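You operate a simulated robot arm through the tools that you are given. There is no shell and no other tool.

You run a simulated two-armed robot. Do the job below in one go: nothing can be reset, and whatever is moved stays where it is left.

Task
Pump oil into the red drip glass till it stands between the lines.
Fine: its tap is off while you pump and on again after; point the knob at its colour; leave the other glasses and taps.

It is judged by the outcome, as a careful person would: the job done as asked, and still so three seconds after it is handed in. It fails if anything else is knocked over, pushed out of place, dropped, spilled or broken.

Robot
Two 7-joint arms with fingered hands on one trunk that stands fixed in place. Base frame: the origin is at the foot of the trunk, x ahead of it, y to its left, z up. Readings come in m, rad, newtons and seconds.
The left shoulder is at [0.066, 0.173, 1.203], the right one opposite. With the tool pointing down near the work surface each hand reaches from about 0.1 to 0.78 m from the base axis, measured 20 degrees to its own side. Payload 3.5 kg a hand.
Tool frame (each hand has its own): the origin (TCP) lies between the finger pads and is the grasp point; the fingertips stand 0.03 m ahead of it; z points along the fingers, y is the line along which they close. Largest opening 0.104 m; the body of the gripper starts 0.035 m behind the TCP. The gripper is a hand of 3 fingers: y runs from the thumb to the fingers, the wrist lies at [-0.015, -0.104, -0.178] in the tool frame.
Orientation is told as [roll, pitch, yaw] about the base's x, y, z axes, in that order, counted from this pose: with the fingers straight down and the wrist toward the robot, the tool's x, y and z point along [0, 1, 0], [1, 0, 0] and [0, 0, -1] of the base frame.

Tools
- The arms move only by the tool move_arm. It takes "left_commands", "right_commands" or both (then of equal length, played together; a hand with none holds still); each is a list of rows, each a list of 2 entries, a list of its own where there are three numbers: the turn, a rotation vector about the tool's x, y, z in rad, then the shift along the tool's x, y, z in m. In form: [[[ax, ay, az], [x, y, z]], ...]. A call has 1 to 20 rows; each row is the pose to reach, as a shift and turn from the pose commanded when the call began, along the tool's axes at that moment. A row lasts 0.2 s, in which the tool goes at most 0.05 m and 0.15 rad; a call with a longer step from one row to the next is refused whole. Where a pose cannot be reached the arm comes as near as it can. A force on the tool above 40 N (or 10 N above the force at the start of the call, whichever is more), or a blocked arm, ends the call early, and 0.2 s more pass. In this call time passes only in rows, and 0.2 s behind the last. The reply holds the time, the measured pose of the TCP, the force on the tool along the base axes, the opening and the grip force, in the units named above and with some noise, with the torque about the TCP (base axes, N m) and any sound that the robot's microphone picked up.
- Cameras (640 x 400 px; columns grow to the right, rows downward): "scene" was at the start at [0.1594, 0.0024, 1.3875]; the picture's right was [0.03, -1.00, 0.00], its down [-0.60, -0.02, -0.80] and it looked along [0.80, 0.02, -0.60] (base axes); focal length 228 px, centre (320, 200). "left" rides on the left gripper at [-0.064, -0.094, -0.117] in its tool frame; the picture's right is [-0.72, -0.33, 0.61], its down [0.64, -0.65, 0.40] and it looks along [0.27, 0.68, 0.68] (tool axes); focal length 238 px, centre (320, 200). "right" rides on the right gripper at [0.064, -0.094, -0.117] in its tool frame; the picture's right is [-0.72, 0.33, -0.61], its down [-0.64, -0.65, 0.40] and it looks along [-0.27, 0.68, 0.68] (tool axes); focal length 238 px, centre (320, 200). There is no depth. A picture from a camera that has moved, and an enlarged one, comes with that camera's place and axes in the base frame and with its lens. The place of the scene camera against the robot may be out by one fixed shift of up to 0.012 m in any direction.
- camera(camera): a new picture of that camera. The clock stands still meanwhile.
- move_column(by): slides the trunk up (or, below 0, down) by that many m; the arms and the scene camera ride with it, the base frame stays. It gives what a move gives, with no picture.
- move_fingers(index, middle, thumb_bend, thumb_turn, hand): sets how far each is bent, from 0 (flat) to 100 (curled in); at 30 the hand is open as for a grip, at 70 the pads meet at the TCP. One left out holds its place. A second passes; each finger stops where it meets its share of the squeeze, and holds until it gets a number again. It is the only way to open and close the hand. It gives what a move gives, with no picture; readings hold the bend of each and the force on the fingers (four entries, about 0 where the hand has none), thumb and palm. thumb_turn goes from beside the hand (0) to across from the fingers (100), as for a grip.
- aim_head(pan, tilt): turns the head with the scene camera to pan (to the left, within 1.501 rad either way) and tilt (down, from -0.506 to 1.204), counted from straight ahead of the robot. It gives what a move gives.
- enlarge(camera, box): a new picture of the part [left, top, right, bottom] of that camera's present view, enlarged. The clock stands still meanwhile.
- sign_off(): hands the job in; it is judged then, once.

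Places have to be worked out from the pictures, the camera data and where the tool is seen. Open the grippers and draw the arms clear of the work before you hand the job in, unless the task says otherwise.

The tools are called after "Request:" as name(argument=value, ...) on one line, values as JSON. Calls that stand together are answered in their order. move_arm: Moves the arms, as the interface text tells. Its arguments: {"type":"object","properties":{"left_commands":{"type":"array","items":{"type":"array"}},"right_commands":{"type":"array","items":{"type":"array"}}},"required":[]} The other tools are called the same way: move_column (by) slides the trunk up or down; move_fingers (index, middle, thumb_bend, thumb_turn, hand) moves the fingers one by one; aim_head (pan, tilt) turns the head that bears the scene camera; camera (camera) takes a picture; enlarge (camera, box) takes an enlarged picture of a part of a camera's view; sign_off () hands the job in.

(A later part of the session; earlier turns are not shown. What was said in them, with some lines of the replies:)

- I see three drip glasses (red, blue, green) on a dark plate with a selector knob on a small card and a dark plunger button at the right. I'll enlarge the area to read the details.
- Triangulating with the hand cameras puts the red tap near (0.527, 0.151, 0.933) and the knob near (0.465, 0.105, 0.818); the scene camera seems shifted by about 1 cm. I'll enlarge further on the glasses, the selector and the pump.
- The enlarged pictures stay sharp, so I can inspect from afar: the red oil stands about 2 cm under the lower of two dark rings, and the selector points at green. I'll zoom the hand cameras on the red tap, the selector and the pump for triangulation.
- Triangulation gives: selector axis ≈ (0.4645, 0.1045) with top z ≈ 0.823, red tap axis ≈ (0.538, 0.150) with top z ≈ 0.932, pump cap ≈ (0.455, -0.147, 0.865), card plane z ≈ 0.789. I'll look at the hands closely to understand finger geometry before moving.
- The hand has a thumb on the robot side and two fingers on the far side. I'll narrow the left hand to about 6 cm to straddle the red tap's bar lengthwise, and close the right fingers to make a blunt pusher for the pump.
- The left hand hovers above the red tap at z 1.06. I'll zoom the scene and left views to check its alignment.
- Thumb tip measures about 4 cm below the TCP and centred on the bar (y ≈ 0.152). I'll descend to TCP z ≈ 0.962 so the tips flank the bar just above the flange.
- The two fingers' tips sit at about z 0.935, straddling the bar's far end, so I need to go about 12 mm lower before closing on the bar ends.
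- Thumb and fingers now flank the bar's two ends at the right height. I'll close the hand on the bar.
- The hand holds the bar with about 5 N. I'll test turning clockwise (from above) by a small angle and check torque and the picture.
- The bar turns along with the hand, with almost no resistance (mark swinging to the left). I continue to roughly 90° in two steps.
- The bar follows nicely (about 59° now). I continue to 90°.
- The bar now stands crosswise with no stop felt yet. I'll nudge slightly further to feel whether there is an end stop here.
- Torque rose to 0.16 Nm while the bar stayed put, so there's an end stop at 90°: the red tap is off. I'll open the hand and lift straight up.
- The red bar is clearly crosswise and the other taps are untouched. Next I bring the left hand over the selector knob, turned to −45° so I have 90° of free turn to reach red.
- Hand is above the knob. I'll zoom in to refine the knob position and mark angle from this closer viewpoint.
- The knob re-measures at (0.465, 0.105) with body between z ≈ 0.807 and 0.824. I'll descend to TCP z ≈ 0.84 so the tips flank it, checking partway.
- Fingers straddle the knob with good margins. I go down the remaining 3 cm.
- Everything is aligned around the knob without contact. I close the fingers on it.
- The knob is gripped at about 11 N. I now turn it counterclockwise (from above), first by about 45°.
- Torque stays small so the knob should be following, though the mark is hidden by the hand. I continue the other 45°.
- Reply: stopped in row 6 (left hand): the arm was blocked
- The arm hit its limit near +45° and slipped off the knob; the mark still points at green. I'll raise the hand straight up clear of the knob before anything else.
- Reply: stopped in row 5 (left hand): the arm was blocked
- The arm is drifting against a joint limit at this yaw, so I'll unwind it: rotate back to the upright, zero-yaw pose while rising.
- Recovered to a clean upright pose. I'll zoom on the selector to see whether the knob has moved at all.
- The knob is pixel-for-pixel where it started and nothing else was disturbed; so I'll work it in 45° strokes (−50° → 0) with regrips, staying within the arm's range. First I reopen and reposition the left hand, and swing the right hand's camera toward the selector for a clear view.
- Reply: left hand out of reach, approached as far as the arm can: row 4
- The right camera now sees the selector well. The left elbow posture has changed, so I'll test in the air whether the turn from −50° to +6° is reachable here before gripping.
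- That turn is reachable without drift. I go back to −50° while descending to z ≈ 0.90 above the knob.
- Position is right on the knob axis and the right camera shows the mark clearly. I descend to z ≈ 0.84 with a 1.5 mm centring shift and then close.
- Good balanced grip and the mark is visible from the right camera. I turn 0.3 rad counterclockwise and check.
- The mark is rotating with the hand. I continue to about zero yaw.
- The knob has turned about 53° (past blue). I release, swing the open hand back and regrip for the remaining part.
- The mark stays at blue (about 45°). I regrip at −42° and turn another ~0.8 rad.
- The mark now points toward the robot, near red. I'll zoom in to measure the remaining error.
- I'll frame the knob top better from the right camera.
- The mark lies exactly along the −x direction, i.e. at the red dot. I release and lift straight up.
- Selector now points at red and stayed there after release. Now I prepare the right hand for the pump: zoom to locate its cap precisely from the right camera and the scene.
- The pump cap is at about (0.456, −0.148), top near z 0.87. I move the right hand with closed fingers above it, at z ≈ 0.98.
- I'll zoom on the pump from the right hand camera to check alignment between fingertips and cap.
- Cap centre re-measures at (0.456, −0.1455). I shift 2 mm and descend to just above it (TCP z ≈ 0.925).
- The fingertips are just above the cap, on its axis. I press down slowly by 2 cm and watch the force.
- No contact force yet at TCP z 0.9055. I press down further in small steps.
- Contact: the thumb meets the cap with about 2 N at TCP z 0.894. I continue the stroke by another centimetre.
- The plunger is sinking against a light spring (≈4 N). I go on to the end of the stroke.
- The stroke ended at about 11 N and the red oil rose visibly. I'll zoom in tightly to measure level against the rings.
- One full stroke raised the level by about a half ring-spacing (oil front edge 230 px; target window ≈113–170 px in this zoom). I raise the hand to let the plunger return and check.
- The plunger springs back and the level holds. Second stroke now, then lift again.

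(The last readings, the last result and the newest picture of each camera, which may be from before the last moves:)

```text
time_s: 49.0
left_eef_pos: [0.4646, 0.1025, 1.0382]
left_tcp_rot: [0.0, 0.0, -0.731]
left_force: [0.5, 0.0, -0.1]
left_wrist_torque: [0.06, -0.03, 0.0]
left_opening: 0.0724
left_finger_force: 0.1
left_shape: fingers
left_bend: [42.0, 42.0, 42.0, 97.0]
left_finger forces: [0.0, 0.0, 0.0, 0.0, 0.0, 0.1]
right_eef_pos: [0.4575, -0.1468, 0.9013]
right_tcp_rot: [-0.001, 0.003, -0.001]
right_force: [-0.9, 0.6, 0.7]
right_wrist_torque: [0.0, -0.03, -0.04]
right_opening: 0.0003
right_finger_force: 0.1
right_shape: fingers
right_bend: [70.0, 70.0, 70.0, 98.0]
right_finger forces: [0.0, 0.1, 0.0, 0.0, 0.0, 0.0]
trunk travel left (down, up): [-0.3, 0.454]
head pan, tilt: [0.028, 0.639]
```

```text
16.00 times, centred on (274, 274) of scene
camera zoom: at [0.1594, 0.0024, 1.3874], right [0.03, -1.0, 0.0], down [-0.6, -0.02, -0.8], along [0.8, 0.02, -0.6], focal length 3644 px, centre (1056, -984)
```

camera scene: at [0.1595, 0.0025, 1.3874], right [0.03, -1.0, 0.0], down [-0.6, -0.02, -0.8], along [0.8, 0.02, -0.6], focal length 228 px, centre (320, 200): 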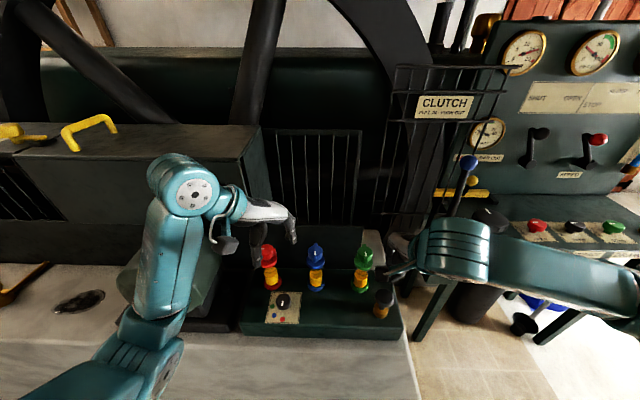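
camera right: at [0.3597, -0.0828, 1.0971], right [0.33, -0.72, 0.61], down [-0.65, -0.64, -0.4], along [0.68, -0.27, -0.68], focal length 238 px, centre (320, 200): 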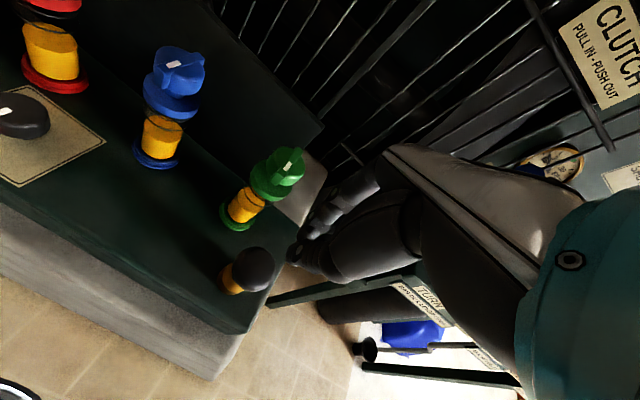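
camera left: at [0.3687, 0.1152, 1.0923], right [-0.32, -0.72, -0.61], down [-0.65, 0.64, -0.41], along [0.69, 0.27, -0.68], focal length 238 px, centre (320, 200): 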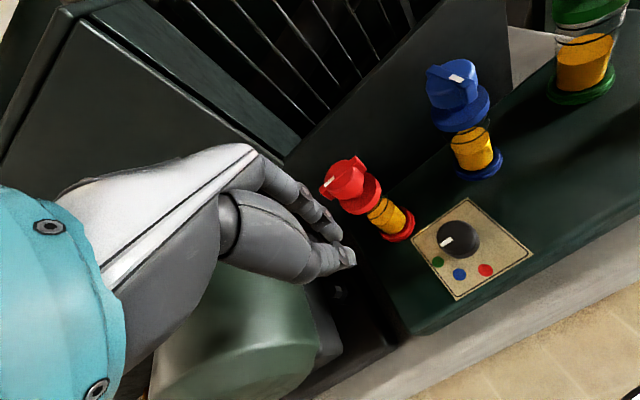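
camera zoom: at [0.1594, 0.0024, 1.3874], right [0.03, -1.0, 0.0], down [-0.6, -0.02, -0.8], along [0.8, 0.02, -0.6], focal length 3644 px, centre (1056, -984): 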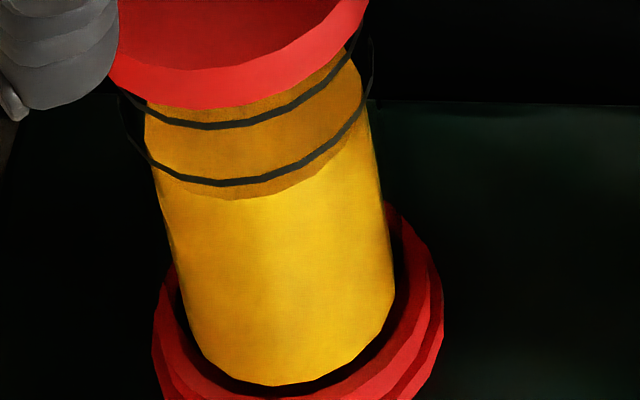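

Each stroke adds about 32 px; correcting for the ring's larger radius, two more strokes should put the surface close to midway between the lines. Third stroke now.

Request:
move_arm(right_commands=[[[0, 0, 0], [0, 0, 0.007]], [[0, 0, 0], [0, 0, 0.013]], [[0, 0, 0], [0, 0, 0.019]], [[0, 0, 0], [0, 0, 0.025]], [[0, 0, 0], [0, 0, 0.031]], [[0, 0, 0], [0, 0, 0.031]], [[0, 0, 0], [0, 0, 0.023]], [[0, 0, 0], [0, 0, 0.015]], [[0, 0, 0], [0, 0, 0.007]], [[0, 0, 0], [0, 0, 0]]])

Request:
enlarge(camera="scene", box=[262, 262, 286, 286])

Request:
enlarge(camera="right", box=[0, 0, 300, 200])

```text
time_s: 51.2
left_eef_pos: [0.4653, 0.1022, 1.0386]
left_tcp_rot: [0.0, 0.0, -0.727]
left_force: [-0.3, 0.3, -0.6]
left_wrist_torque: [0.02, 0.02, -0.02]
left_opening: 0.0727
left_finger_force: 0.0
left_shape: fingers
left_bend: [42.0, 42.0, 42.0, 97.0]
left_finger forces: [0.1, 0.0, 0.0, 0.0, 0.0, 0.0]
right_eef_pos: [0.4588, -0.147, 0.8992]
right_tcp_rot: [-0.002, 0.001, -0.001]
right_force: [1.1, -1.0, 0.0]
right_wrist_torque: [-0.01, 0.02, -0.04]
right_opening: 0.0006
right_finger_force: 0.1
right_shape: fingers
right_bend: [70.0, 70.0, 70.0, 98.0]
right_finger forces: [0.0, 0.0, 0.1, 0.1, 0.1, 0.0]
trunk travel left (down, up): [-0.3, 0.454]
head pan, tilt: [0.028, 0.639]
```

```text
16.00 times, centred on (274, 274) of scene
camera zoom: at [0.1594, 0.0024, 1.3874], right [0.03, -1.0, 0.0], down [-0.6, -0.02, -0.8], along [0.8, 0.02, -0.6], focal length 3644 px, centre (1056, -984)
```

zoom: 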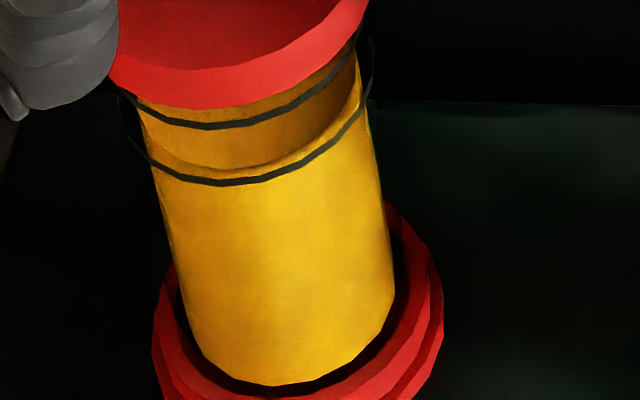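

```text
2.00 times, centred on (150, 100) of right
camera zoom: at [0.3635, -0.0852, 1.0171], right [0.33, -0.72, 0.61], down [-0.65, -0.64, -0.4], along [0.68, -0.27, -0.68], focal length 477 px, centre (660, 400)
```

zoom: 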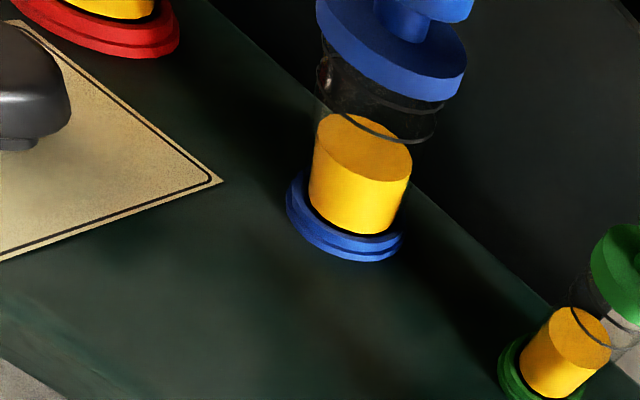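

After three strokes the surface is about at the lower line (168 px vs. window 112–169). One more stroke should centre it.

Request:
move_arm(right_commands=[[[0, 0, 0], [0, 0, 0.007]], [[0, 0, 0], [0, 0, 0.013]], [[0, 0, 0], [0, 0, 0.019]], [[0, 0, 0], [0, 0, 0.025]], [[0, 0, 0], [0, 0, 0.031]], [[0, 0, 0], [0, 0, 0.031]], [[0, 0, 0], [0, 0, 0.023]], [[0, 0, 0], [0, 0, 0.015]], [[0, 0, 0], [0, 0, 0.007]], [[0, 0, 0], [0, 0, 0]]])

Request:
enlarge(camera="scene", box=[262, 262, 286, 286])

Request:
camera(camera="left")

```text
time_s: 53.5
left_eef_pos: [0.4656, 0.1026, 1.0391]
left_tcp_rot: [0.0, 0.001, -0.729]
left_force: [0.5, 0.2, 0.3]
left_wrist_torque: [-0.01, 0.0, 0.0]
left_opening: 0.0727
left_finger_force: 0.1
left_shape: fingers
left_bend: [42.0, 42.0, 42.0, 97.0]
left_finger forces: [0.0, 0.1, 0.0, 0.0, 0.0, 0.0]
right_eef_pos: [0.4582, -0.1467, 0.8998]
right_tcp_rot: [0.0, -0.001, 0.0]
right_force: [-0.5, -0.4, 0.2]
right_wrist_torque: [0.03, 0.02, -0.03]
right_opening: 0.0006
right_finger_force: 0.0
right_shape: fingers
right_bend: [70.0, 70.0, 70.0, 98.0]
right_finger forces: [0.0, 0.0, 0.0, 0.0, 0.0, 0.0]
trunk travel left (down, up): [-0.3, 0.454]
head pan, tilt: [0.028, 0.639]
```

```text
16.00 times, centred on (274, 274) of scene
camera zoom: at [0.1594, 0.0024, 1.3874], right [0.03, -1.0, 0.0], down [-0.6, -0.02, -0.8], along [0.8, 0.02, -0.6], focal length 3644 px, centre (1056, -984)
```

zoom: 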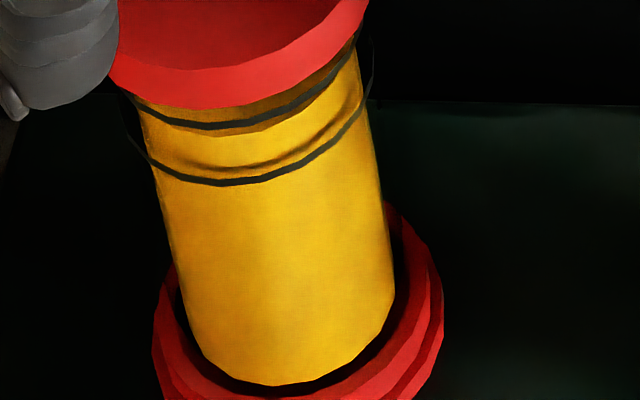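

```text
taken
camera left: at [0.3522, 0.1182, 1.156], right [-0.72, -0.32, -0.61], down [-0.06, 0.91, -0.41], along [0.69, -0.26, -0.68], focal length 238 px, centre (320, 200)
```

left: 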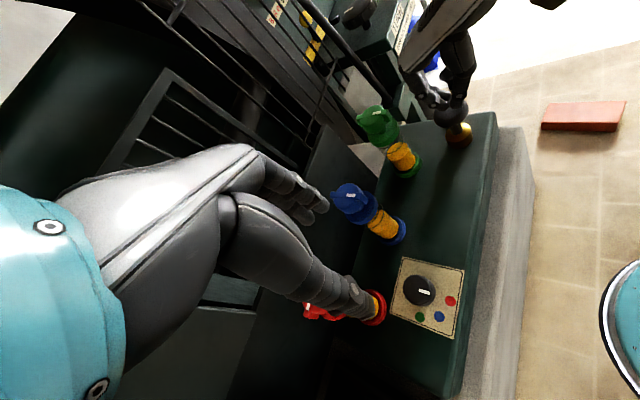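

The surface (front edge ≈136 px) is now near the middle of the window, with the tap still off. I raise the right hand clear of the pump and swing its camera for a flatter view of the red glass.

Request:
move_arm(right_commands=[[[0, 0, 0], [0, 0, -0.03]], [[0, 0, 0], [0, -0.01, -0.06]], [[0, 0, -0.1], [-0.01, -0.03, -0.08]], [[0, 0, -0.24], [-0.03, -0.04, -0.09]], [[0, 0, -0.38], [-0.05, -0.05, -0.09]], [[0, 0, -0.52], [-0.07, -0.06, -0.09]], [[0, 0, -0.66], [-0.08, -0.06, -0.09]], [[0, 0, -0.8], [-0.08, -0.06, -0.09]], [[0, 0, -0.9], [-0.08, -0.06, -0.09]]])

Request:
camera(camera="right")

Request:
camera(camera="scene")

```text
time_s: 55.5
left_eef_pos: [0.4659, 0.1037, 1.0395]
left_tcp_rot: [-0.001, 0.0, -0.73]
left_force: [-0.5, -0.1, -0.6]
left_wrist_torque: [0.0, -0.01, 0.01]
left_opening: 0.0725
left_finger_force: 0.0
left_shape: fingers
left_bend: [42.0, 42.0, 42.0, 97.0]
left_finger forces: [0.0, 0.1, 0.0, 0.1, 0.1, 0.0]
right_eef_pos: [0.3965, -0.2109, 0.9924]
right_tcp_rot: [0.015, -0.018, 0.897]
right_force: [0.1, 0.5, -0.8]
right_wrist_torque: [0.01, 0.0, -0.01]
right_opening: 0.0002
right_finger_force: 0.1
right_shape: fingers
right_bend: [70.0, 70.0, 70.0, 98.0]
right_finger forces: [0.0, 0.0, 0.0, 0.0, 0.0, 0.0]
right hand out of reach, approached as far as the arm can: row 9
trunk travel left (down, up): [-0.3, 0.454]
head pan, tilt: [0.028, 0.639]
```

```text
taken
camera right: at [0.2878, -0.2487, 1.1076], right [0.77, -0.21, 0.61], down [0.09, -0.9, -0.43], along [0.64, 0.38, -0.67], focal length 238 px, centre (320, 200)
```

right: 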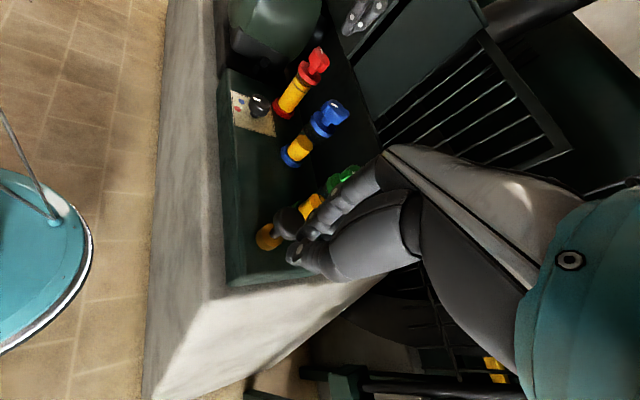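

```text
taken
camera scene: at [0.1597, 0.0031, 1.3874], right [0.03, -1.0, 0.0], down [-0.6, -0.02, -0.8], along [0.8, 0.02, -0.6], focal length 228 px, centre (320, 200)
```

scene: 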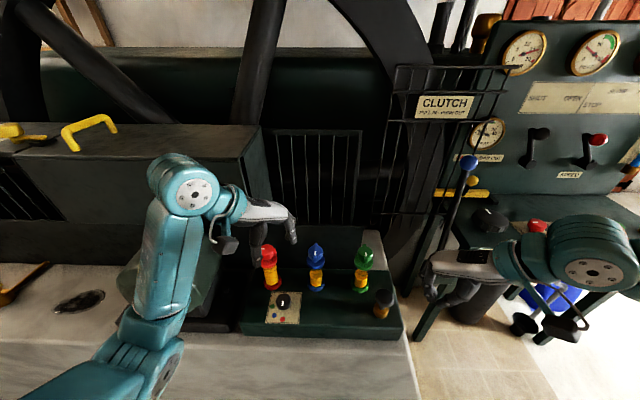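

The right camera now sees the red glass from a flatter angle. I'll zoom in on it to confirm the level between the lines.

Request:
enlarge(camera="right", box=[260, 35, 350, 125])

Request:
enlarge(camera="right", box=[270, 65, 320, 125])

```text
4.44 times, centred on (305, 80) of right
camera zoom: at [0.2878, -0.2487, 1.1076], right [0.77, -0.21, 0.61], down [0.09, -0.9, -0.43], along [0.64, 0.38, -0.67], focal length 1059 px, centre (387, 733)
```

zoom: 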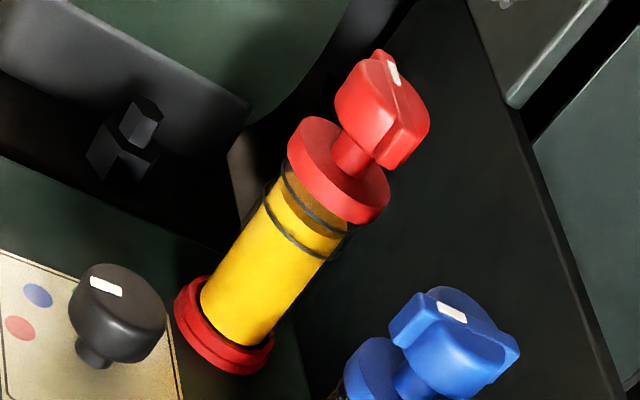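

```text
6.67 times, centred on (295, 95) of right
camera zoom: at [0.2878, -0.2487, 1.1076], right [0.77, -0.21, 0.61], down [0.09, -0.9, -0.43], along [0.64, 0.38, -0.67], focal length 1589 px, centre (487, 900)
```

zoom: 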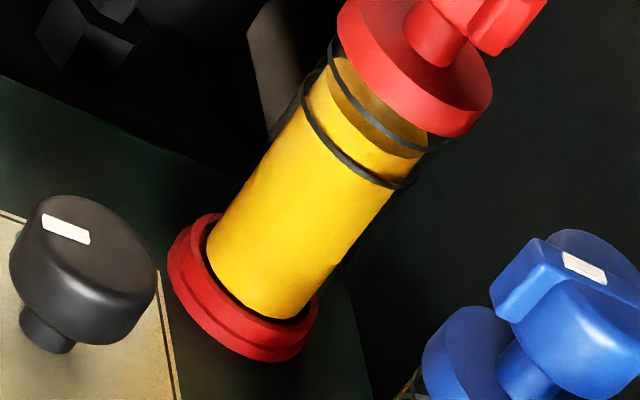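

The flatter view confirms the oil surface stands between the two rings. Now I bring the left hand back over the red tap, turned −90° so thumb and fingers line up with the crosswise bar.

Request:
move_arm(left_commands=[[[0, 0, 0.12], [0.0119, 0.0032, -0.005]], [[0, 0, 0.24], [0.0237, 0.0064, -0.01]], [[0, 0, 0.36], [0.0356, 0.0096, -0.015]], [[0, 0, 0.48], [0.0474, 0.0128, -0.02]], [[0, 0, 0.6], [0.0593, 0.016, -0.025]], [[0, 0, 0.72], [0.0711, 0.0192, -0.025]], [[0, 0, 0.841], [0.083, 0.0224, -0.025]]])

Request:
camera(camera="scene")

Request:
enlarge(camera="scene", box=[220, 180, 320, 300])

Request:
camera(camera="right")

```text
time_s: 57.0
left_eef_pos: [0.5381, 0.1486, 1.0646]
left_tcp_rot: [0.0, -0.002, -1.574]
left_force: [0.3, 0.2, 0.6]
left_wrist_torque: [0.03, -0.01, 0.0]
left_opening: 0.0726
left_finger_force: 0.1
left_shape: fingers
left_bend: [42.0, 42.0, 42.0, 97.0]
left_finger forces: [0.0, 0.1, 0.1, 0.1, 0.0, 0.0]
right_eef_pos: [0.3956, -0.2103, 0.9916]
right_tcp_rot: [0.017, -0.019, 0.896]
right_force: [-0.1, 0.0, 1.0]
right_wrist_torque: [-0.01, -0.06, -0.05]
right_opening: 0.0004
right_finger_force: 0.0
right_shape: fingers
right_bend: [70.0, 70.0, 70.0, 98.0]
right_finger forces: [0.0, 0.0, 0.1, 0.0, 0.0, 0.1]
trunk travel left (down, up): [-0.3, 0.454]
head pan, tilt: [0.028, 0.639]
```

```text
taken
camera scene: at [0.1595, 0.0024, 1.3874], right [0.03, -1.0, 0.0], down [-0.6, -0.02, -0.8], along [0.8, 0.02, -0.6], focal length 228 px, centre (320, 200)
```

scene: 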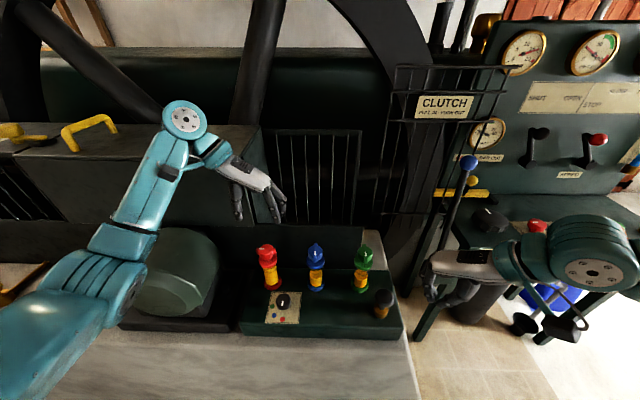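

```text
3.33 times, centred on (270, 240) of scene
camera zoom: at [0.1595, 0.0024, 1.3874], right [0.03, -1.0, 0.0], down [-0.6, -0.02, -0.8], along [0.8, 0.02, -0.6], focal length 759 px, centre (487, 67)
```

zoom: 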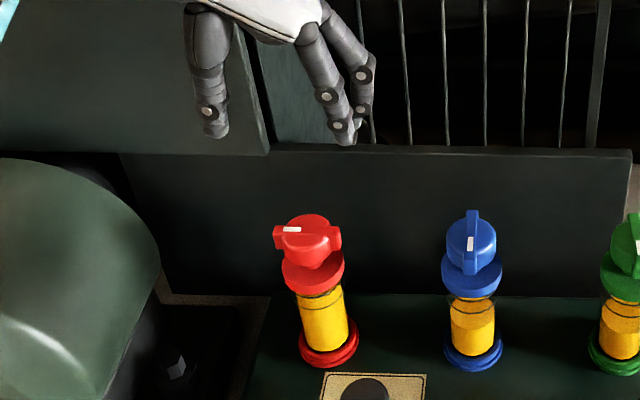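

```text
taken
camera right: at [0.2876, -0.249, 1.1074], right [0.77, -0.21, 0.61], down [0.09, -0.9, -0.42], along [0.64, 0.38, -0.67], focal length 238 px, centre (320, 200)
```

right: 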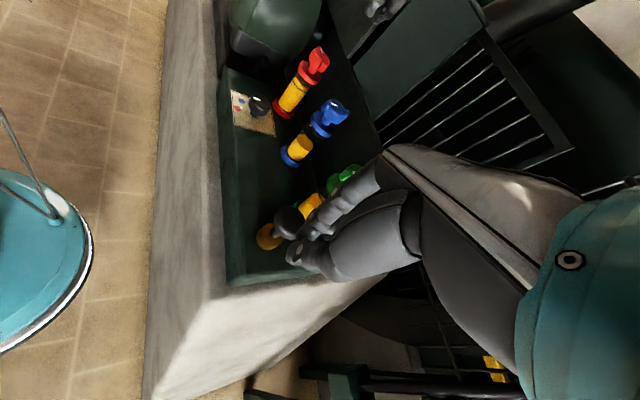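

Before gripping I'll test in the air that the full turn from −90° to slightly past 0° is reachable in this arm posture.

Request:
move_arm(left_commands=[[[0, 0, -0.14], [0, 0, 0]], [[0, 0, -0.28], [0, 0, 0]], [[0, 0, -0.42], [0, 0, 0]], [[0, 0, -0.56], [0, 0, 0]], [[0, 0, -0.7], [0, 0, 0]], [[0, 0, -0.84], [0, 0, 0]], [[0, 0, -0.98], [0, 0, 0]], [[0, 0, -1.12], [0, 0, 0]], [[0, 0, -1.26], [0, 0, 0]], [[0, 0, -1.4], [0, 0, 0]], [[0, 0, -1.54], [0, 0, 0]], [[0, 0, -1.67], [0, 0, 0]]])

Request:
camera(camera="scene")

```text
time_s: 59.6
left_eef_pos: [0.5378, 0.1493, 1.0645]
left_tcp_rot: [0.0, 0.0, 0.1]
left_force: [-0.5, -1.1, 0.0]
left_wrist_torque: [0.03, 0.01, 0.01]
left_opening: 0.0726
left_finger_force: 0.1
left_shape: fingers
left_bend: [42.0, 42.0, 42.0, 97.0]
left_finger forces: [0.1, 0.0, 0.1, 0.1, 0.0, 0.1]
right_eef_pos: [0.396, -0.2119, 0.9915]
right_tcp_rot: [0.016, -0.017, 0.896]
right_force: [-0.1, -0.3, 0.3]
right_wrist_torque: [0.0, 0.0, -0.02]
right_opening: 0.0005
right_finger_force: 0.0
right_shape: fingers
right_bend: [70.0, 70.0, 70.0, 98.0]
right_finger forces: [0.0, 0.1, 0.1, 0.1, 0.1, 0.1]
trunk travel left (down, up): [-0.3, 0.454]
head pan, tilt: [0.028, 0.639]
```

```text
taken
camera scene: at [0.1594, 0.0023, 1.3875], right [0.03, -1.0, 0.0], down [-0.6, -0.02, -0.8], along [0.8, 0.02, -0.6], focal length 228 px, centre (320, 200)
```

scene: 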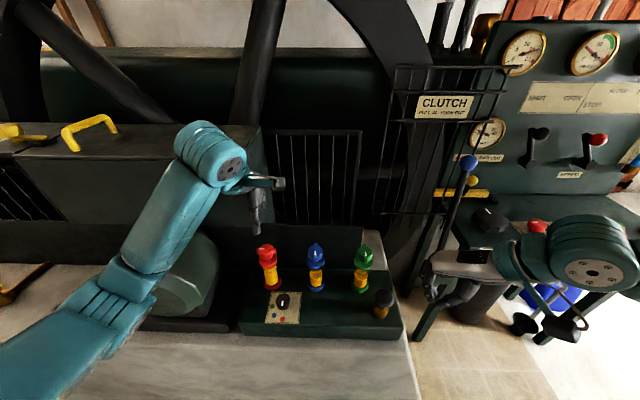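

The whole turn is reachable. I rotate back to −90° and come down to just above the tap.

Request:
move_arm(left_commands=[[[0, 0, 0.14], [0, 0, 0]], [[0, 0, 0.28], [0, 0, 0]], [[0, 0, 0.42], [0, 0, 0]], [[0, 0, 0.56], [0, 0, 0]], [[0, 0, 0.7], [0, 0, 0]], [[0, 0, 0.84], [0, 0, 0]], [[0, 0, 0.98], [0, 0, 0]], [[0, 0, 1.12], [0, 0, 0]], [[0, 0, 1.26], [0, 0, 0]], [[0, 0, 1.4], [0, 0, 0]], [[0, 0, 1.54], [0, 0, 0]], [[0, 0, 1.67], [0, 0, 0.01]], [[0, 0, 1.67], [0, 0, 0.035]], [[0, 0, 1.67], [0, 0, 0.06]], [[0, 0, 1.67], [0, 0, 0.08]]])

Request:
enlarge(camera="scene", box=[230, 210, 310, 290])

Request:
enlarge(camera="left", box=[260, 150, 440, 310])

Request:
enlarge(camera="right", box=[260, 20, 350, 110])

```text
time_s: 62.9
left_eef_pos: [0.5387, 0.1505, 0.9848]
left_tcp_rot: [0.002, -0.002, -1.57]
left_force: [0.2, 0.3, 0.4]
left_wrist_torque: [0.01, 0.01, 0.0]
left_opening: 0.0725
left_finger_force: 0.0
left_shape: fingers
left_bend: [42.0, 42.0, 42.0, 97.0]
left_finger forces: [0.0, 0.0, 0.0, 0.1, 0.1, 0.1]
right_eef_pos: [0.3958, -0.2115, 0.9912]
right_tcp_rot: [0.016, -0.017, 0.897]
right_force: [-0.2, -0.5, 0.8]
right_wrist_torque: [0.01, 0.01, 0.01]
right_opening: 0.0005
right_finger_force: 0.0
right_shape: fingers
right_bend: [70.0, 70.0, 70.0, 98.0]
right_finger forces: [0.0, 0.0, 0.0, 0.1, 0.0, 0.0]
trunk travel left (down, up): [-0.3, 0.454]
head pan, tilt: [0.028, 0.639]
```

```text
5.00 times, centred on (270, 250) of scene
camera zoom: at [0.1595, 0.0024, 1.3874], right [0.03, -1.0, 0.0], down [-0.6, -0.02, -0.8], along [0.8, 0.02, -0.6], focal length 1139 px, centre (570, -50)
```

zoom: 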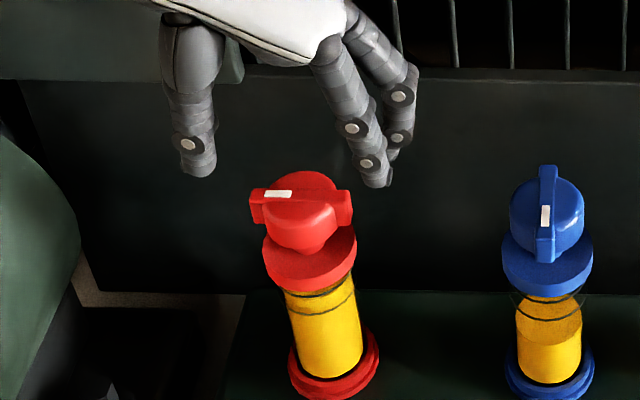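

```text
2.50 times, centred on (350, 230) of left
camera zoom: at [0.4743, 0.2441, 1.1013], right [-0.72, 0.33, -0.61], down [0.64, 0.65, -0.4], along [0.27, -0.68, -0.68], focal length 596 px, centre (245, 125)
```

zoom: 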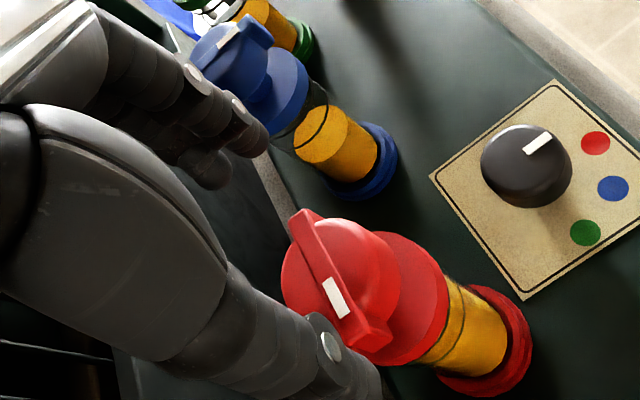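

```text
4.44 times, centred on (305, 65) of right
camera zoom: at [0.2876, -0.249, 1.1075], right [0.77, -0.21, 0.61], down [0.09, -0.9, -0.42], along [0.64, 0.38, -0.67], focal length 1059 px, centre (387, 800)
```

zoom: 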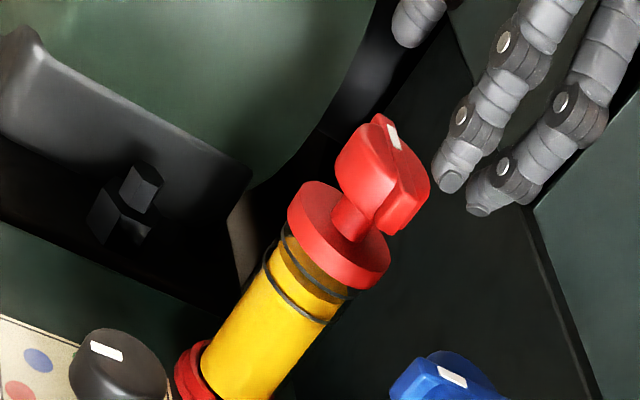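

The hand is aligned with the crosswise bar. I descend to z ≈ 0.951 and close on the bar ends as before.

Request:
move_arm(left_commands=[[[0, 0, 0], [0, 0, 0.012]], [[0, 0, 0], [0, 0, 0.023]], [[0, 0, 0], [0, 0, 0.034]]])

Request:
enlarge(camera="right", box=[260, 20, 350, 110])

Request:
enlarge(camera="scene", box=[230, 210, 310, 290])

```text
time_s: 63.6
left_eef_pos: [0.5388, 0.1491, 0.9491]
left_tcp_rot: [-0.001, 0.0, -1.571]
left_force: [0.7, -0.1, -0.5]
left_wrist_torque: [0.01, -0.01, -0.01]
left_opening: 0.0725
left_finger_force: 0.1
left_shape: fingers
left_bend: [42.0, 42.0, 42.0, 97.0]
left_finger forces: [0.0, 0.0, 0.1, 0.1, 0.1, 0.0]
right_eef_pos: [0.3966, -0.2111, 0.9902]
right_tcp_rot: [0.015, -0.017, 0.898]
right_force: [-1.1, 0.3, 0.6]
right_wrist_torque: [0.01, 0.01, 0.01]
right_opening: 0.0003
right_finger_force: 0.2
right_shape: fingers
right_bend: [70.0, 70.0, 70.0, 98.0]
right_finger forces: [0.0, 0.1, 0.0, 0.0, 0.0, 0.0]
trunk travel left (down, up): [-0.3, 0.454]
head pan, tilt: [0.028, 0.639]
```

```text
4.44 times, centred on (305, 65) of right
camera zoom: at [0.2876, -0.249, 1.1075], right [0.77, -0.21, 0.61], down [0.09, -0.9, -0.42], along [0.64, 0.38, -0.67], focal length 1059 px, centre (387, 800)
```

zoom: 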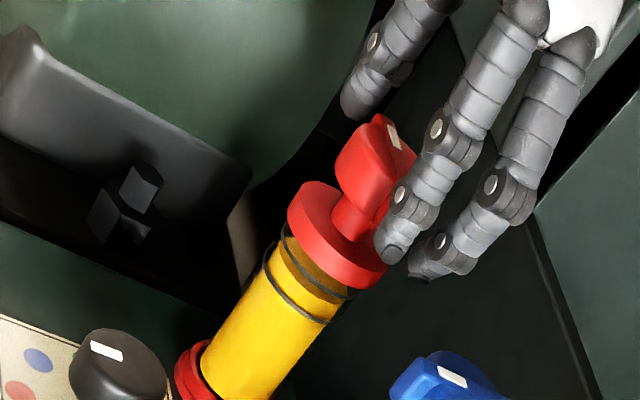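

```text
5.00 times, centred on (270, 250) of scene
camera zoom: at [0.1594, 0.0024, 1.3874], right [0.03, -1.0, 0.0], down [-0.6, -0.02, -0.8], along [0.8, 0.02, -0.6], focal length 1139 px, centre (570, -50)
```

zoom: 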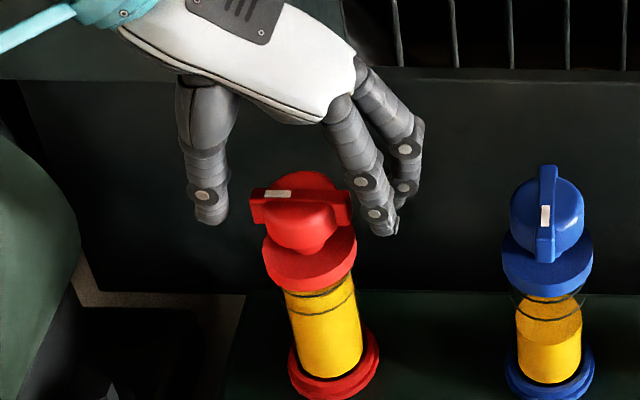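

Thumb and fingers flank both ends of the bar. I close the grip.

Request:
move_fingers(hand="left", index=62, middle=62, thumb_bend=62)

Request:
enlarge(camera="right", box=[260, 20, 350, 110])

Request:
enlarge(camera="scene", box=[230, 210, 310, 290])

```text
time_s: 64.7
left_eef_pos: [0.5385, 0.1488, 0.9505]
left_tcp_rot: [0.0, -0.003, -1.571]
left_force: [-0.2, -1.9, 0.3]
left_wrist_torque: [-0.06, -0.03, 0.02]
left_opening: 0.0304
left_finger_force: 4.2
left_shape: fingers
left_bend: [59.0, 60.0, 58.0, 97.0]
left_finger forces: [2.4, 2.4, 0.0, 0.0, 3.1, 0.0]
right_eef_pos: [0.397, -0.2114, 0.9908]
right_tcp_rot: [0.018, -0.016, 0.897]
right_force: [-0.1, 0.0, 0.5]
right_wrist_torque: [0.01, 0.01, 0.0]
right_opening: 0.0005
right_finger_force: 0.1
right_shape: fingers
right_bend: [70.0, 70.0, 70.0, 98.0]
right_finger forces: [0.0, 0.1, 0.0, 0.0, 0.0, 0.0]
trunk travel left (down, up): [-0.3, 0.454]
head pan, tilt: [0.028, 0.639]
```

```text
4.44 times, centred on (305, 65) of right
camera zoom: at [0.2876, -0.2492, 1.1074], right [0.77, -0.21, 0.61], down [0.09, -0.9, -0.43], along [0.64, 0.38, -0.67], focal length 1059 px, centre (387, 800)
```

zoom: 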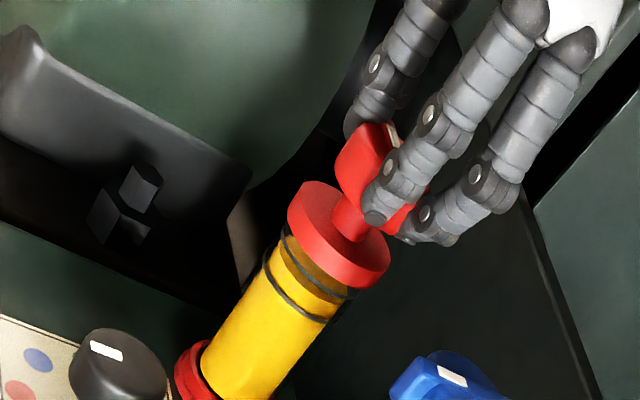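

```text
5.00 times, centred on (270, 250) of scene
camera zoom: at [0.1594, 0.0021, 1.3874], right [0.03, -1.0, 0.0], down [-0.6, -0.02, -0.8], along [0.8, 0.02, -0.6], focal length 1139 px, centre (570, -50)
```

zoom: 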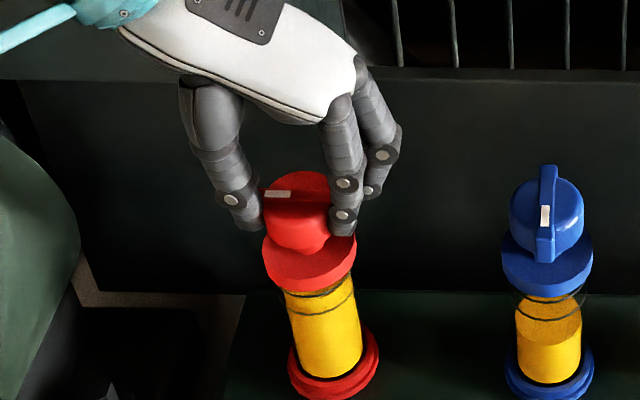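

The bar is held evenly. I turn it counterclockwise back toward open, first half.

Request:
move_arm(left_commands=[[[0, 0, -0.12], [0, 0, 0]], [[0, 0, -0.24], [0, 0, 0]], [[0, 0, -0.36], [0, 0, 0]], [[0, 0, -0.48], [0, 0, 0]], [[0, 0, -0.6], [0, 0, 0]], [[0, 0, -0.72], [0, 0, 0]], [[0, 0, -0.84], [0, 0, 0]]])

Request:
enlarge(camera="right", box=[260, 20, 350, 110])

Request:
enlarge(camera="scene", box=[230, 210, 310, 290])

```text
time_s: 66.2
left_eef_pos: [0.5391, 0.1485, 0.9497]
left_tcp_rot: [-0.001, 0.0, -0.729]
left_force: [2.4, -4.0, 0.3]
left_wrist_torque: [-0.14, -0.05, -0.01]
left_opening: 0.0304
left_finger_force: 4.4
left_shape: fingers
left_bend: [58.0, 60.0, 59.0, 97.0]
left_finger forces: [3.9, 3.0, 0.1, 0.0, 2.3, 0.0]
right_eef_pos: [0.3965, -0.2124, 0.9902]
right_tcp_rot: [0.016, -0.016, 0.896]
right_force: [-0.6, 0.1, -0.1]
right_wrist_torque: [-0.03, 0.0, 0.0]
right_opening: 0.0007
right_finger_force: 0.1
right_shape: fingers
right_bend: [70.0, 70.0, 70.0, 98.0]
right_finger forces: [0.0, 0.1, 0.0, 0.1, 0.0, 0.0]
trunk travel left (down, up): [-0.3, 0.454]
head pan, tilt: [0.028, 0.639]
```

```text
4.44 times, centred on (305, 65) of right
camera zoom: at [0.2876, -0.2495, 1.1074], right [0.77, -0.21, 0.61], down [0.09, -0.9, -0.43], along [0.64, 0.38, -0.67], focal length 1059 px, centre (387, 800)
```

zoom: 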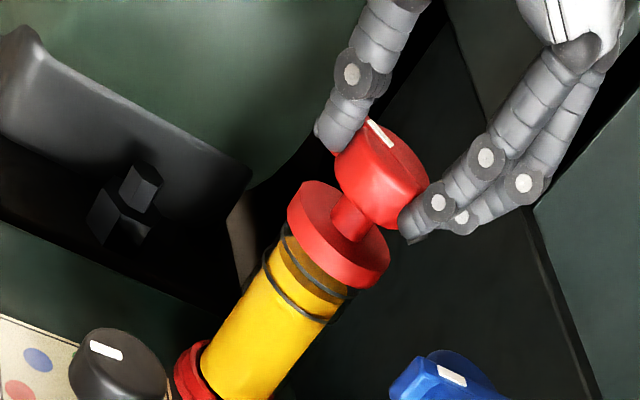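

```text
5.00 times, centred on (270, 250) of scene
camera zoom: at [0.1595, 0.0018, 1.3875], right [0.03, -1.0, 0.0], down [-0.6, -0.02, -0.8], along [0.8, 0.02, -0.6], focal length 1139 px, centre (570, -50)
```

zoom: 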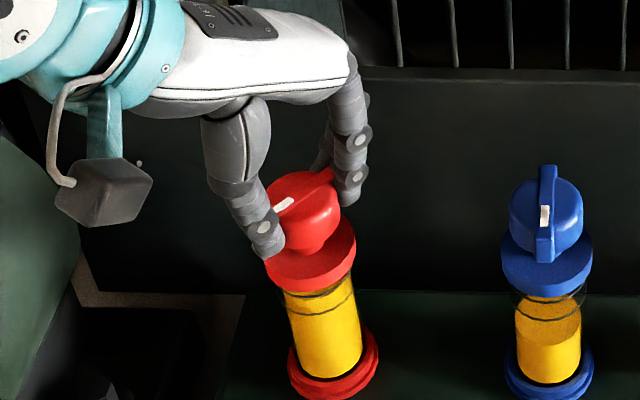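

The tap follows. I finish the turn to 0° plus a slight push against the stop.

Request:
move_arm(left_commands=[[[0, 0, -0.12], [0, 0, 0]], [[0, 0, -0.24], [0, 0, 0]], [[0, 0, -0.36], [0, 0, 0]], [[0, 0, -0.48], [0, 0, 0]], [[0, 0, -0.6], [0, 0, 0]], [[0, 0, -0.7], [0, 0, 0]], [[0, 0, -0.78], [0, 0, 0]]])

Request:
enlarge(camera="right", box=[260, 20, 350, 110])

Request:
enlarge(camera="scene", box=[230, 210, 310, 290])

```text
time_s: 67.8
left_eef_pos: [0.539, 0.1492, 0.9496]
left_tcp_rot: [-0.001, 0.001, 0.051]
left_force: [4.9, -4.2, 0.5]
left_wrist_torque: [-0.16, -0.15, -0.11]
left_opening: 0.0302
left_finger_force: 5.1
left_shape: fingers
left_bend: [58.0, 59.0, 59.0, 97.0]
left_finger forces: [4.9, 2.7, 0.1, 0.0, 2.8, 0.0]
right_eef_pos: [0.3974, -0.2117, 0.9908]
right_tcp_rot: [0.015, -0.018, 0.897]
right_force: [-0.5, 0.4, -0.4]
right_wrist_torque: [0.0, 0.03, 0.01]
right_opening: 0.0005
right_finger_force: 0.1
right_shape: fingers
right_bend: [70.0, 70.0, 70.0, 98.0]
right_finger forces: [0.1, 0.0, 0.1, 0.0, 0.0, 0.0]
trunk travel left (down, up): [-0.3, 0.454]
head pan, tilt: [0.028, 0.639]
```

```text
4.44 times, centred on (305, 65) of right
camera zoom: at [0.2879, -0.2495, 1.1073], right [0.77, -0.21, 0.61], down [0.09, -0.9, -0.43], along [0.64, 0.38, -0.67], focal length 1059 px, centre (387, 800)
```

zoom: 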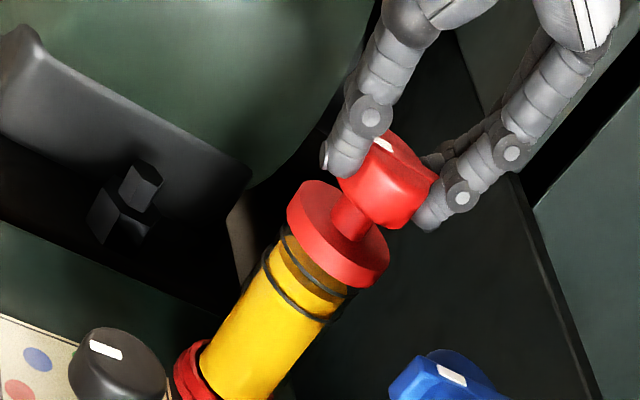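

```text
5.00 times, centred on (270, 250) of scene
camera zoom: at [0.1598, 0.0017, 1.3874], right [0.03, -1.0, 0.0], down [-0.6, -0.02, -0.8], along [0.8, 0.02, -0.6], focal length 1139 px, centre (570, -50)
```

zoom: 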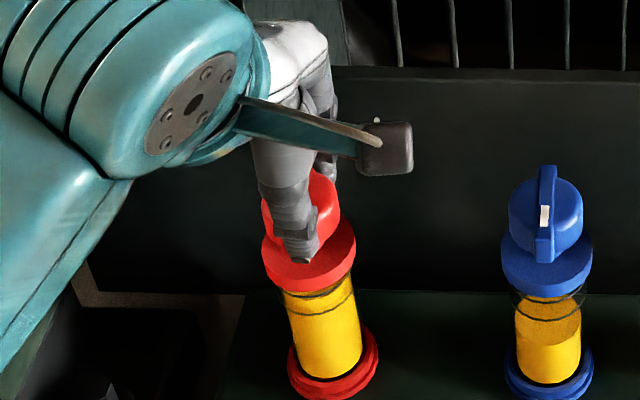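

Torque −0.11 Nm shows the tap is against its open stop. I release and lift straight up, then check the bar.

Request:
move_fingers(hand="left", index=42, middle=42, thumb_bend=42)

Request:
move_arm(left_commands=[[[0, 0, 0], [0, 0, -0.02]], [[0, 0, 0], [0, 0, -0.05]], [[0, 0, 0], [0, 0, -0.08]], [[0, 0, 0], [0, 0, -0.11]], [[0, 0, 0], [0, 0, -0.14]]])

Request:
enlarge(camera="scene", box=[220, 200, 400, 340])

Request:
enlarge(camera="right", box=[260, 20, 350, 110])

Request:
enlarge(camera="scene", box=[248, 235, 298, 297])

```text
time_s: 68.8
left_eef_pos: [0.5379, 0.1505, 0.9498]
left_tcp_rot: [0.0, -0.002, 0.048]
left_force: [0.1, -0.1, -0.3]
left_wrist_torque: [-0.02, -0.02, 0.02]
left_opening: 0.0722
left_finger_force: 0.1
left_shape: fingers
left_bend: [42.0, 42.0, 42.0, 97.0]
left_finger forces: [0.1, 0.1, 0.0, 0.0, 0.1, 0.0]
right_eef_pos: [0.3959, -0.2115, 0.9911]
right_tcp_rot: [0.015, -0.016, 0.897]
right_force: [-0.4, 1.0, -0.1]
right_wrist_torque: [-0.01, 0.0, 0.02]
right_opening: 0.0005
right_finger_force: 0.1
right_shape: fingers
right_bend: [70.0, 70.0, 70.0, 98.0]
right_finger forces: [0.1, 0.0, 0.0, 0.0, 0.1, 0.0]
trunk travel left (down, up): [-0.3, 0.454]
head pan, tilt: [0.028, 0.639]
```

```text
time_s: 70.0
left_eef_pos: [0.5357, 0.1495, 1.0878]
left_tcp_rot: [0.0, 0.002, 0.048]
left_force: [-0.7, -0.3, 0.1]
left_wrist_torque: [0.0, -0.02, -0.01]
left_opening: 0.0724
left_finger_force: 0.1
left_shape: fingers
left_bend: [42.0, 42.0, 42.0, 97.0]
left_finger forces: [0.1, 0.0, 0.0, 0.1, 0.1, 0.0]
right_eef_pos: [0.3963, -0.2117, 0.9917]
right_tcp_rot: [0.016, -0.018, 0.898]
right_force: [0.5, -0.9, 0.2]
right_wrist_torque: [0.01, -0.02, -0.01]
right_opening: 0.0006
right_finger_force: 0.1
right_shape: fingers
right_bend: [70.0, 70.0, 70.0, 98.0]
right_finger forces: [0.0, 0.0, 0.0, 0.0, 0.0, 0.1]
trunk travel left (down, up): [-0.3, 0.454]
head pan, tilt: [0.028, 0.639]
```

```text
2.86 times, centred on (310, 270) of scene
camera zoom: at [0.1591, 0.0019, 1.3875], right [0.03, -1.0, 0.0], down [-0.6, -0.02, -0.8], along [0.8, 0.02, -0.6], focal length 651 px, centre (349, 0)
```

zoom: 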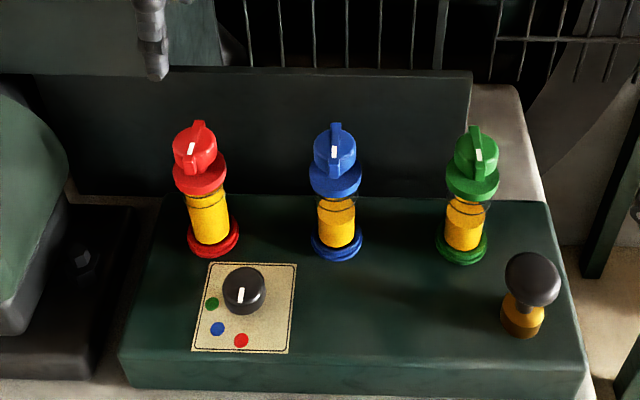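

```text
4.44 times, centred on (305, 65) of right
camera zoom: at [0.2873, -0.2494, 1.1075], right [0.77, -0.21, 0.61], down [0.09, -0.9, -0.43], along [0.64, 0.38, -0.67], focal length 1059 px, centre (387, 800)
```

zoom: 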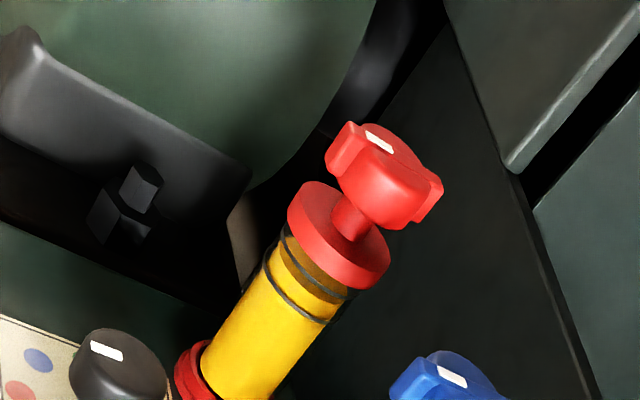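

```text
6.45 times, centred on (273, 266) of scene
camera zoom: at [0.1591, 0.0019, 1.3875], right [0.03, -1.0, 0.0], down [-0.6, -0.02, -0.8], along [0.8, 0.02, -0.6], focal length 1469 px, centre (623, -226)
```

zoom: 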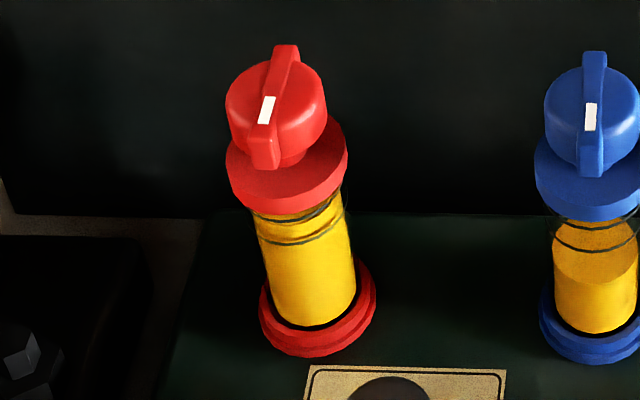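

The red tap is back exactly in its original open position, selector at red. I check the level tightly now that it drips, and begin withdrawing both arms.

Request:
enlarge(camera="scene", box=[262, 262, 286, 286])

Request:
move_arm(left_commands=[[[0, 0, 0], [0.02, -0.01, -0.03]], [[0, 0, 0], [0.04, -0.02, -0.06]], [[0, 0, 0], [0.06, -0.03, -0.09]], [[0, 0, 0], [0.07, -0.03, -0.11]]], right_commands=[[[0, 0, 0.1], [0, 0, -0.04]], [[0, 0, 0.2], [0, 0, -0.08]], [[0, 0, 0.3], [0, 0, -0.12]], [[0, 0, 0.4], [0, 0, -0.16]]])

Request:
move_fingers(hand="right", index=30, middle=30, thumb_bend=30)

Request:
move_fingers(hand="left", index=30, middle=30, thumb_bend=30)

Request:
camera(camera="scene")

Request:
enlarge(camera="scene", box=[262, 262, 286, 286])

Request:
enlarge(camera="scene", box=[220, 220, 400, 340])

```text
16.00 times, centred on (274, 274) of scene
camera zoom: at [0.1591, 0.0019, 1.3875], right [0.03, -1.0, 0.0], down [-0.6, -0.02, -0.8], along [0.8, 0.02, -0.6], focal length 3644 px, centre (1056, -984)
```

zoom: 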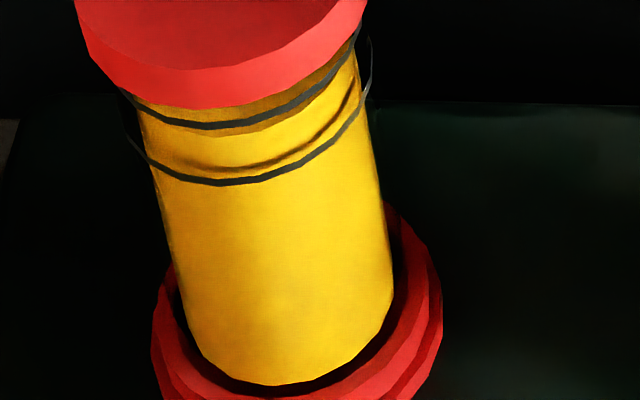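

```text
time_s: 71.0
left_eef_pos: [0.5044, 0.2182, 1.1993]
left_tcp_rot: [-0.001, 0.001, 0.049]
left_force: [0.4, -1.0, 0.3]
left_wrist_torque: [-0.02, 0.0, 0.0]
left_opening: 0.0722
left_finger_force: 0.2
left_shape: fingers
left_bend: [42.0, 42.0, 42.0, 97.0]
left_finger forces: [0.1, 0.1, 0.1, 0.0, 0.1, 0.1]
right_eef_pos: [0.3964, -0.2281, 1.1505]
right_tcp_rot: [0.001, 0.0, 0.497]
right_force: [0.5, -1.0, 0.0]
right_wrist_torque: [0.02, -0.03, -0.04]
right_opening: 0.0005
right_finger_force: 0.1
right_shape: fingers
right_bend: [70.0, 70.0, 70.0, 98.0]
right_finger forces: [0.0, 0.0, 0.0, 0.0, 0.1, 0.1]
trunk travel left (down, up): [-0.3, 0.454]
head pan, tilt: [0.028, 0.639]
```

```text
time_s: 72.0
left_eef_pos: [0.504, 0.2178, 1.2]
left_tcp_rot: [0.0, -0.001, 0.05]
left_force: [-0.1, 0.5, 0.2]
left_wrist_torque: [-0.01, 0.0, 0.0]
left_opening: 0.0724
left_finger_force: 0.0
left_shape: fingers
left_bend: [42.0, 42.0, 42.0, 97.0]
left_finger forces: [0.0, 0.1, 0.0, 0.1, 0.0, 0.0]
right_eef_pos: [0.3964, -0.2287, 1.1507]
right_tcp_rot: [-0.001, 0.0, 0.5]
right_force: [0.0, 0.4, 0.0]
right_wrist_torque: [0.0, 0.02, 0.0]
right_opening: 0.1027
right_finger_force: 0.1
right_shape: fingers
right_bend: [30.0, 30.0, 30.0, 98.0]
right_finger forces: [0.1, 0.0, 0.0, 0.0, 0.0, 0.1]
trunk travel left (down, up): [-0.3, 0.454]
head pan, tilt: [0.028, 0.639]
```

```text
time_s: 73.0
left_eef_pos: [0.5028, 0.2171, 1.2006]
left_tcp_rot: [0.0, -0.002, 0.05]
left_force: [-0.1, -0.1, 0.3]
left_wrist_torque: [-0.03, 0.02, -0.05]
left_opening: 0.1027
left_finger_force: 0.1
left_shape: fingers
left_bend: [30.0, 30.0, 30.0, 97.0]
left_finger forces: [0.0, 0.0, 0.0, 0.0, 0.0, 0.1]
right_eef_pos: [0.3962, -0.2267, 1.15]
right_tcp_rot: [-0.001, -0.001, 0.502]
right_force: [-0.3, -0.5, 0.7]
right_wrist_torque: [-0.01, -0.04, -0.01]
right_opening: 0.1027
right_finger_force: 0.1
right_shape: fingers
right_bend: [30.0, 30.0, 30.0, 98.0]
right_finger forces: [0.0, 0.0, 0.0, 0.0, 0.0, 0.0]
trunk travel left (down, up): [-0.3, 0.454]
head pan, tilt: [0.028, 0.639]
```

```text
taken
camera scene: at [0.1594, 0.0024, 1.3875], right [0.03, -1.0, 0.0], down [-0.6, -0.02, -0.8], along [0.8, 0.02, -0.6], focal length 228 px, centre (320, 200)
```

scene: 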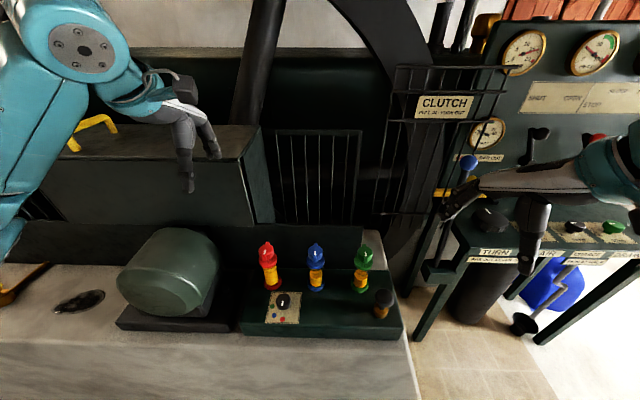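

```text
16.00 times, centred on (274, 274) of scene
camera zoom: at [0.1594, 0.0024, 1.3875], right [0.03, -1.0, 0.0], down [-0.6, -0.02, -0.8], along [0.8, 0.02, -0.6], focal length 3644 px, centre (1056, -984)
```

zoom: 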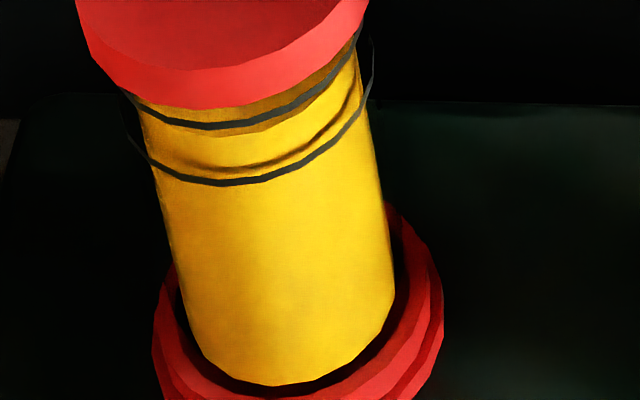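

```text
3.33 times, centred on (310, 280) of scene
camera zoom: at [0.1594, 0.0024, 1.3875], right [0.03, -1.0, 0.0], down [-0.6, -0.02, -0.8], along [0.8, 0.02, -0.6], focal length 759 px, centre (353, -67)
```

zoom: 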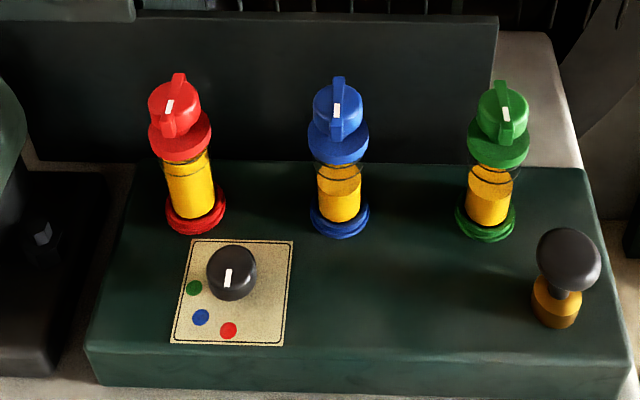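

The red oil stands about 60% of the way between the two lines and holds steady. The red tap is open again, the selector points at red, and the other taps and glasses look untouched. Both hands are open and clear of the work, so I hand the job in.

Request:
sign_off()

```text
The job is handed in.
```

The red drip glass is filled: its oil stands about 60% of the way up between the two lines. It took four pump strokes, and the level held steady after I opened the tap again.

- **Tap:** I turned the red tap a quarter turn to its stop before pumping. Afterwards I turned it back to exactly where it started.
- **Knob:** it now points at red. On my first try the left arm hit its joint limit and slipped off the knob. Nothing was disturbed, and I turned it to red in two shorter strokes.
- **Other glasses and taps:** I did not touch the blue or green ones. Their taps stayed in place; the blue level may have dropped slightly from its own dripping.

The pump sprang back up, and both hands are open and clear of the work.
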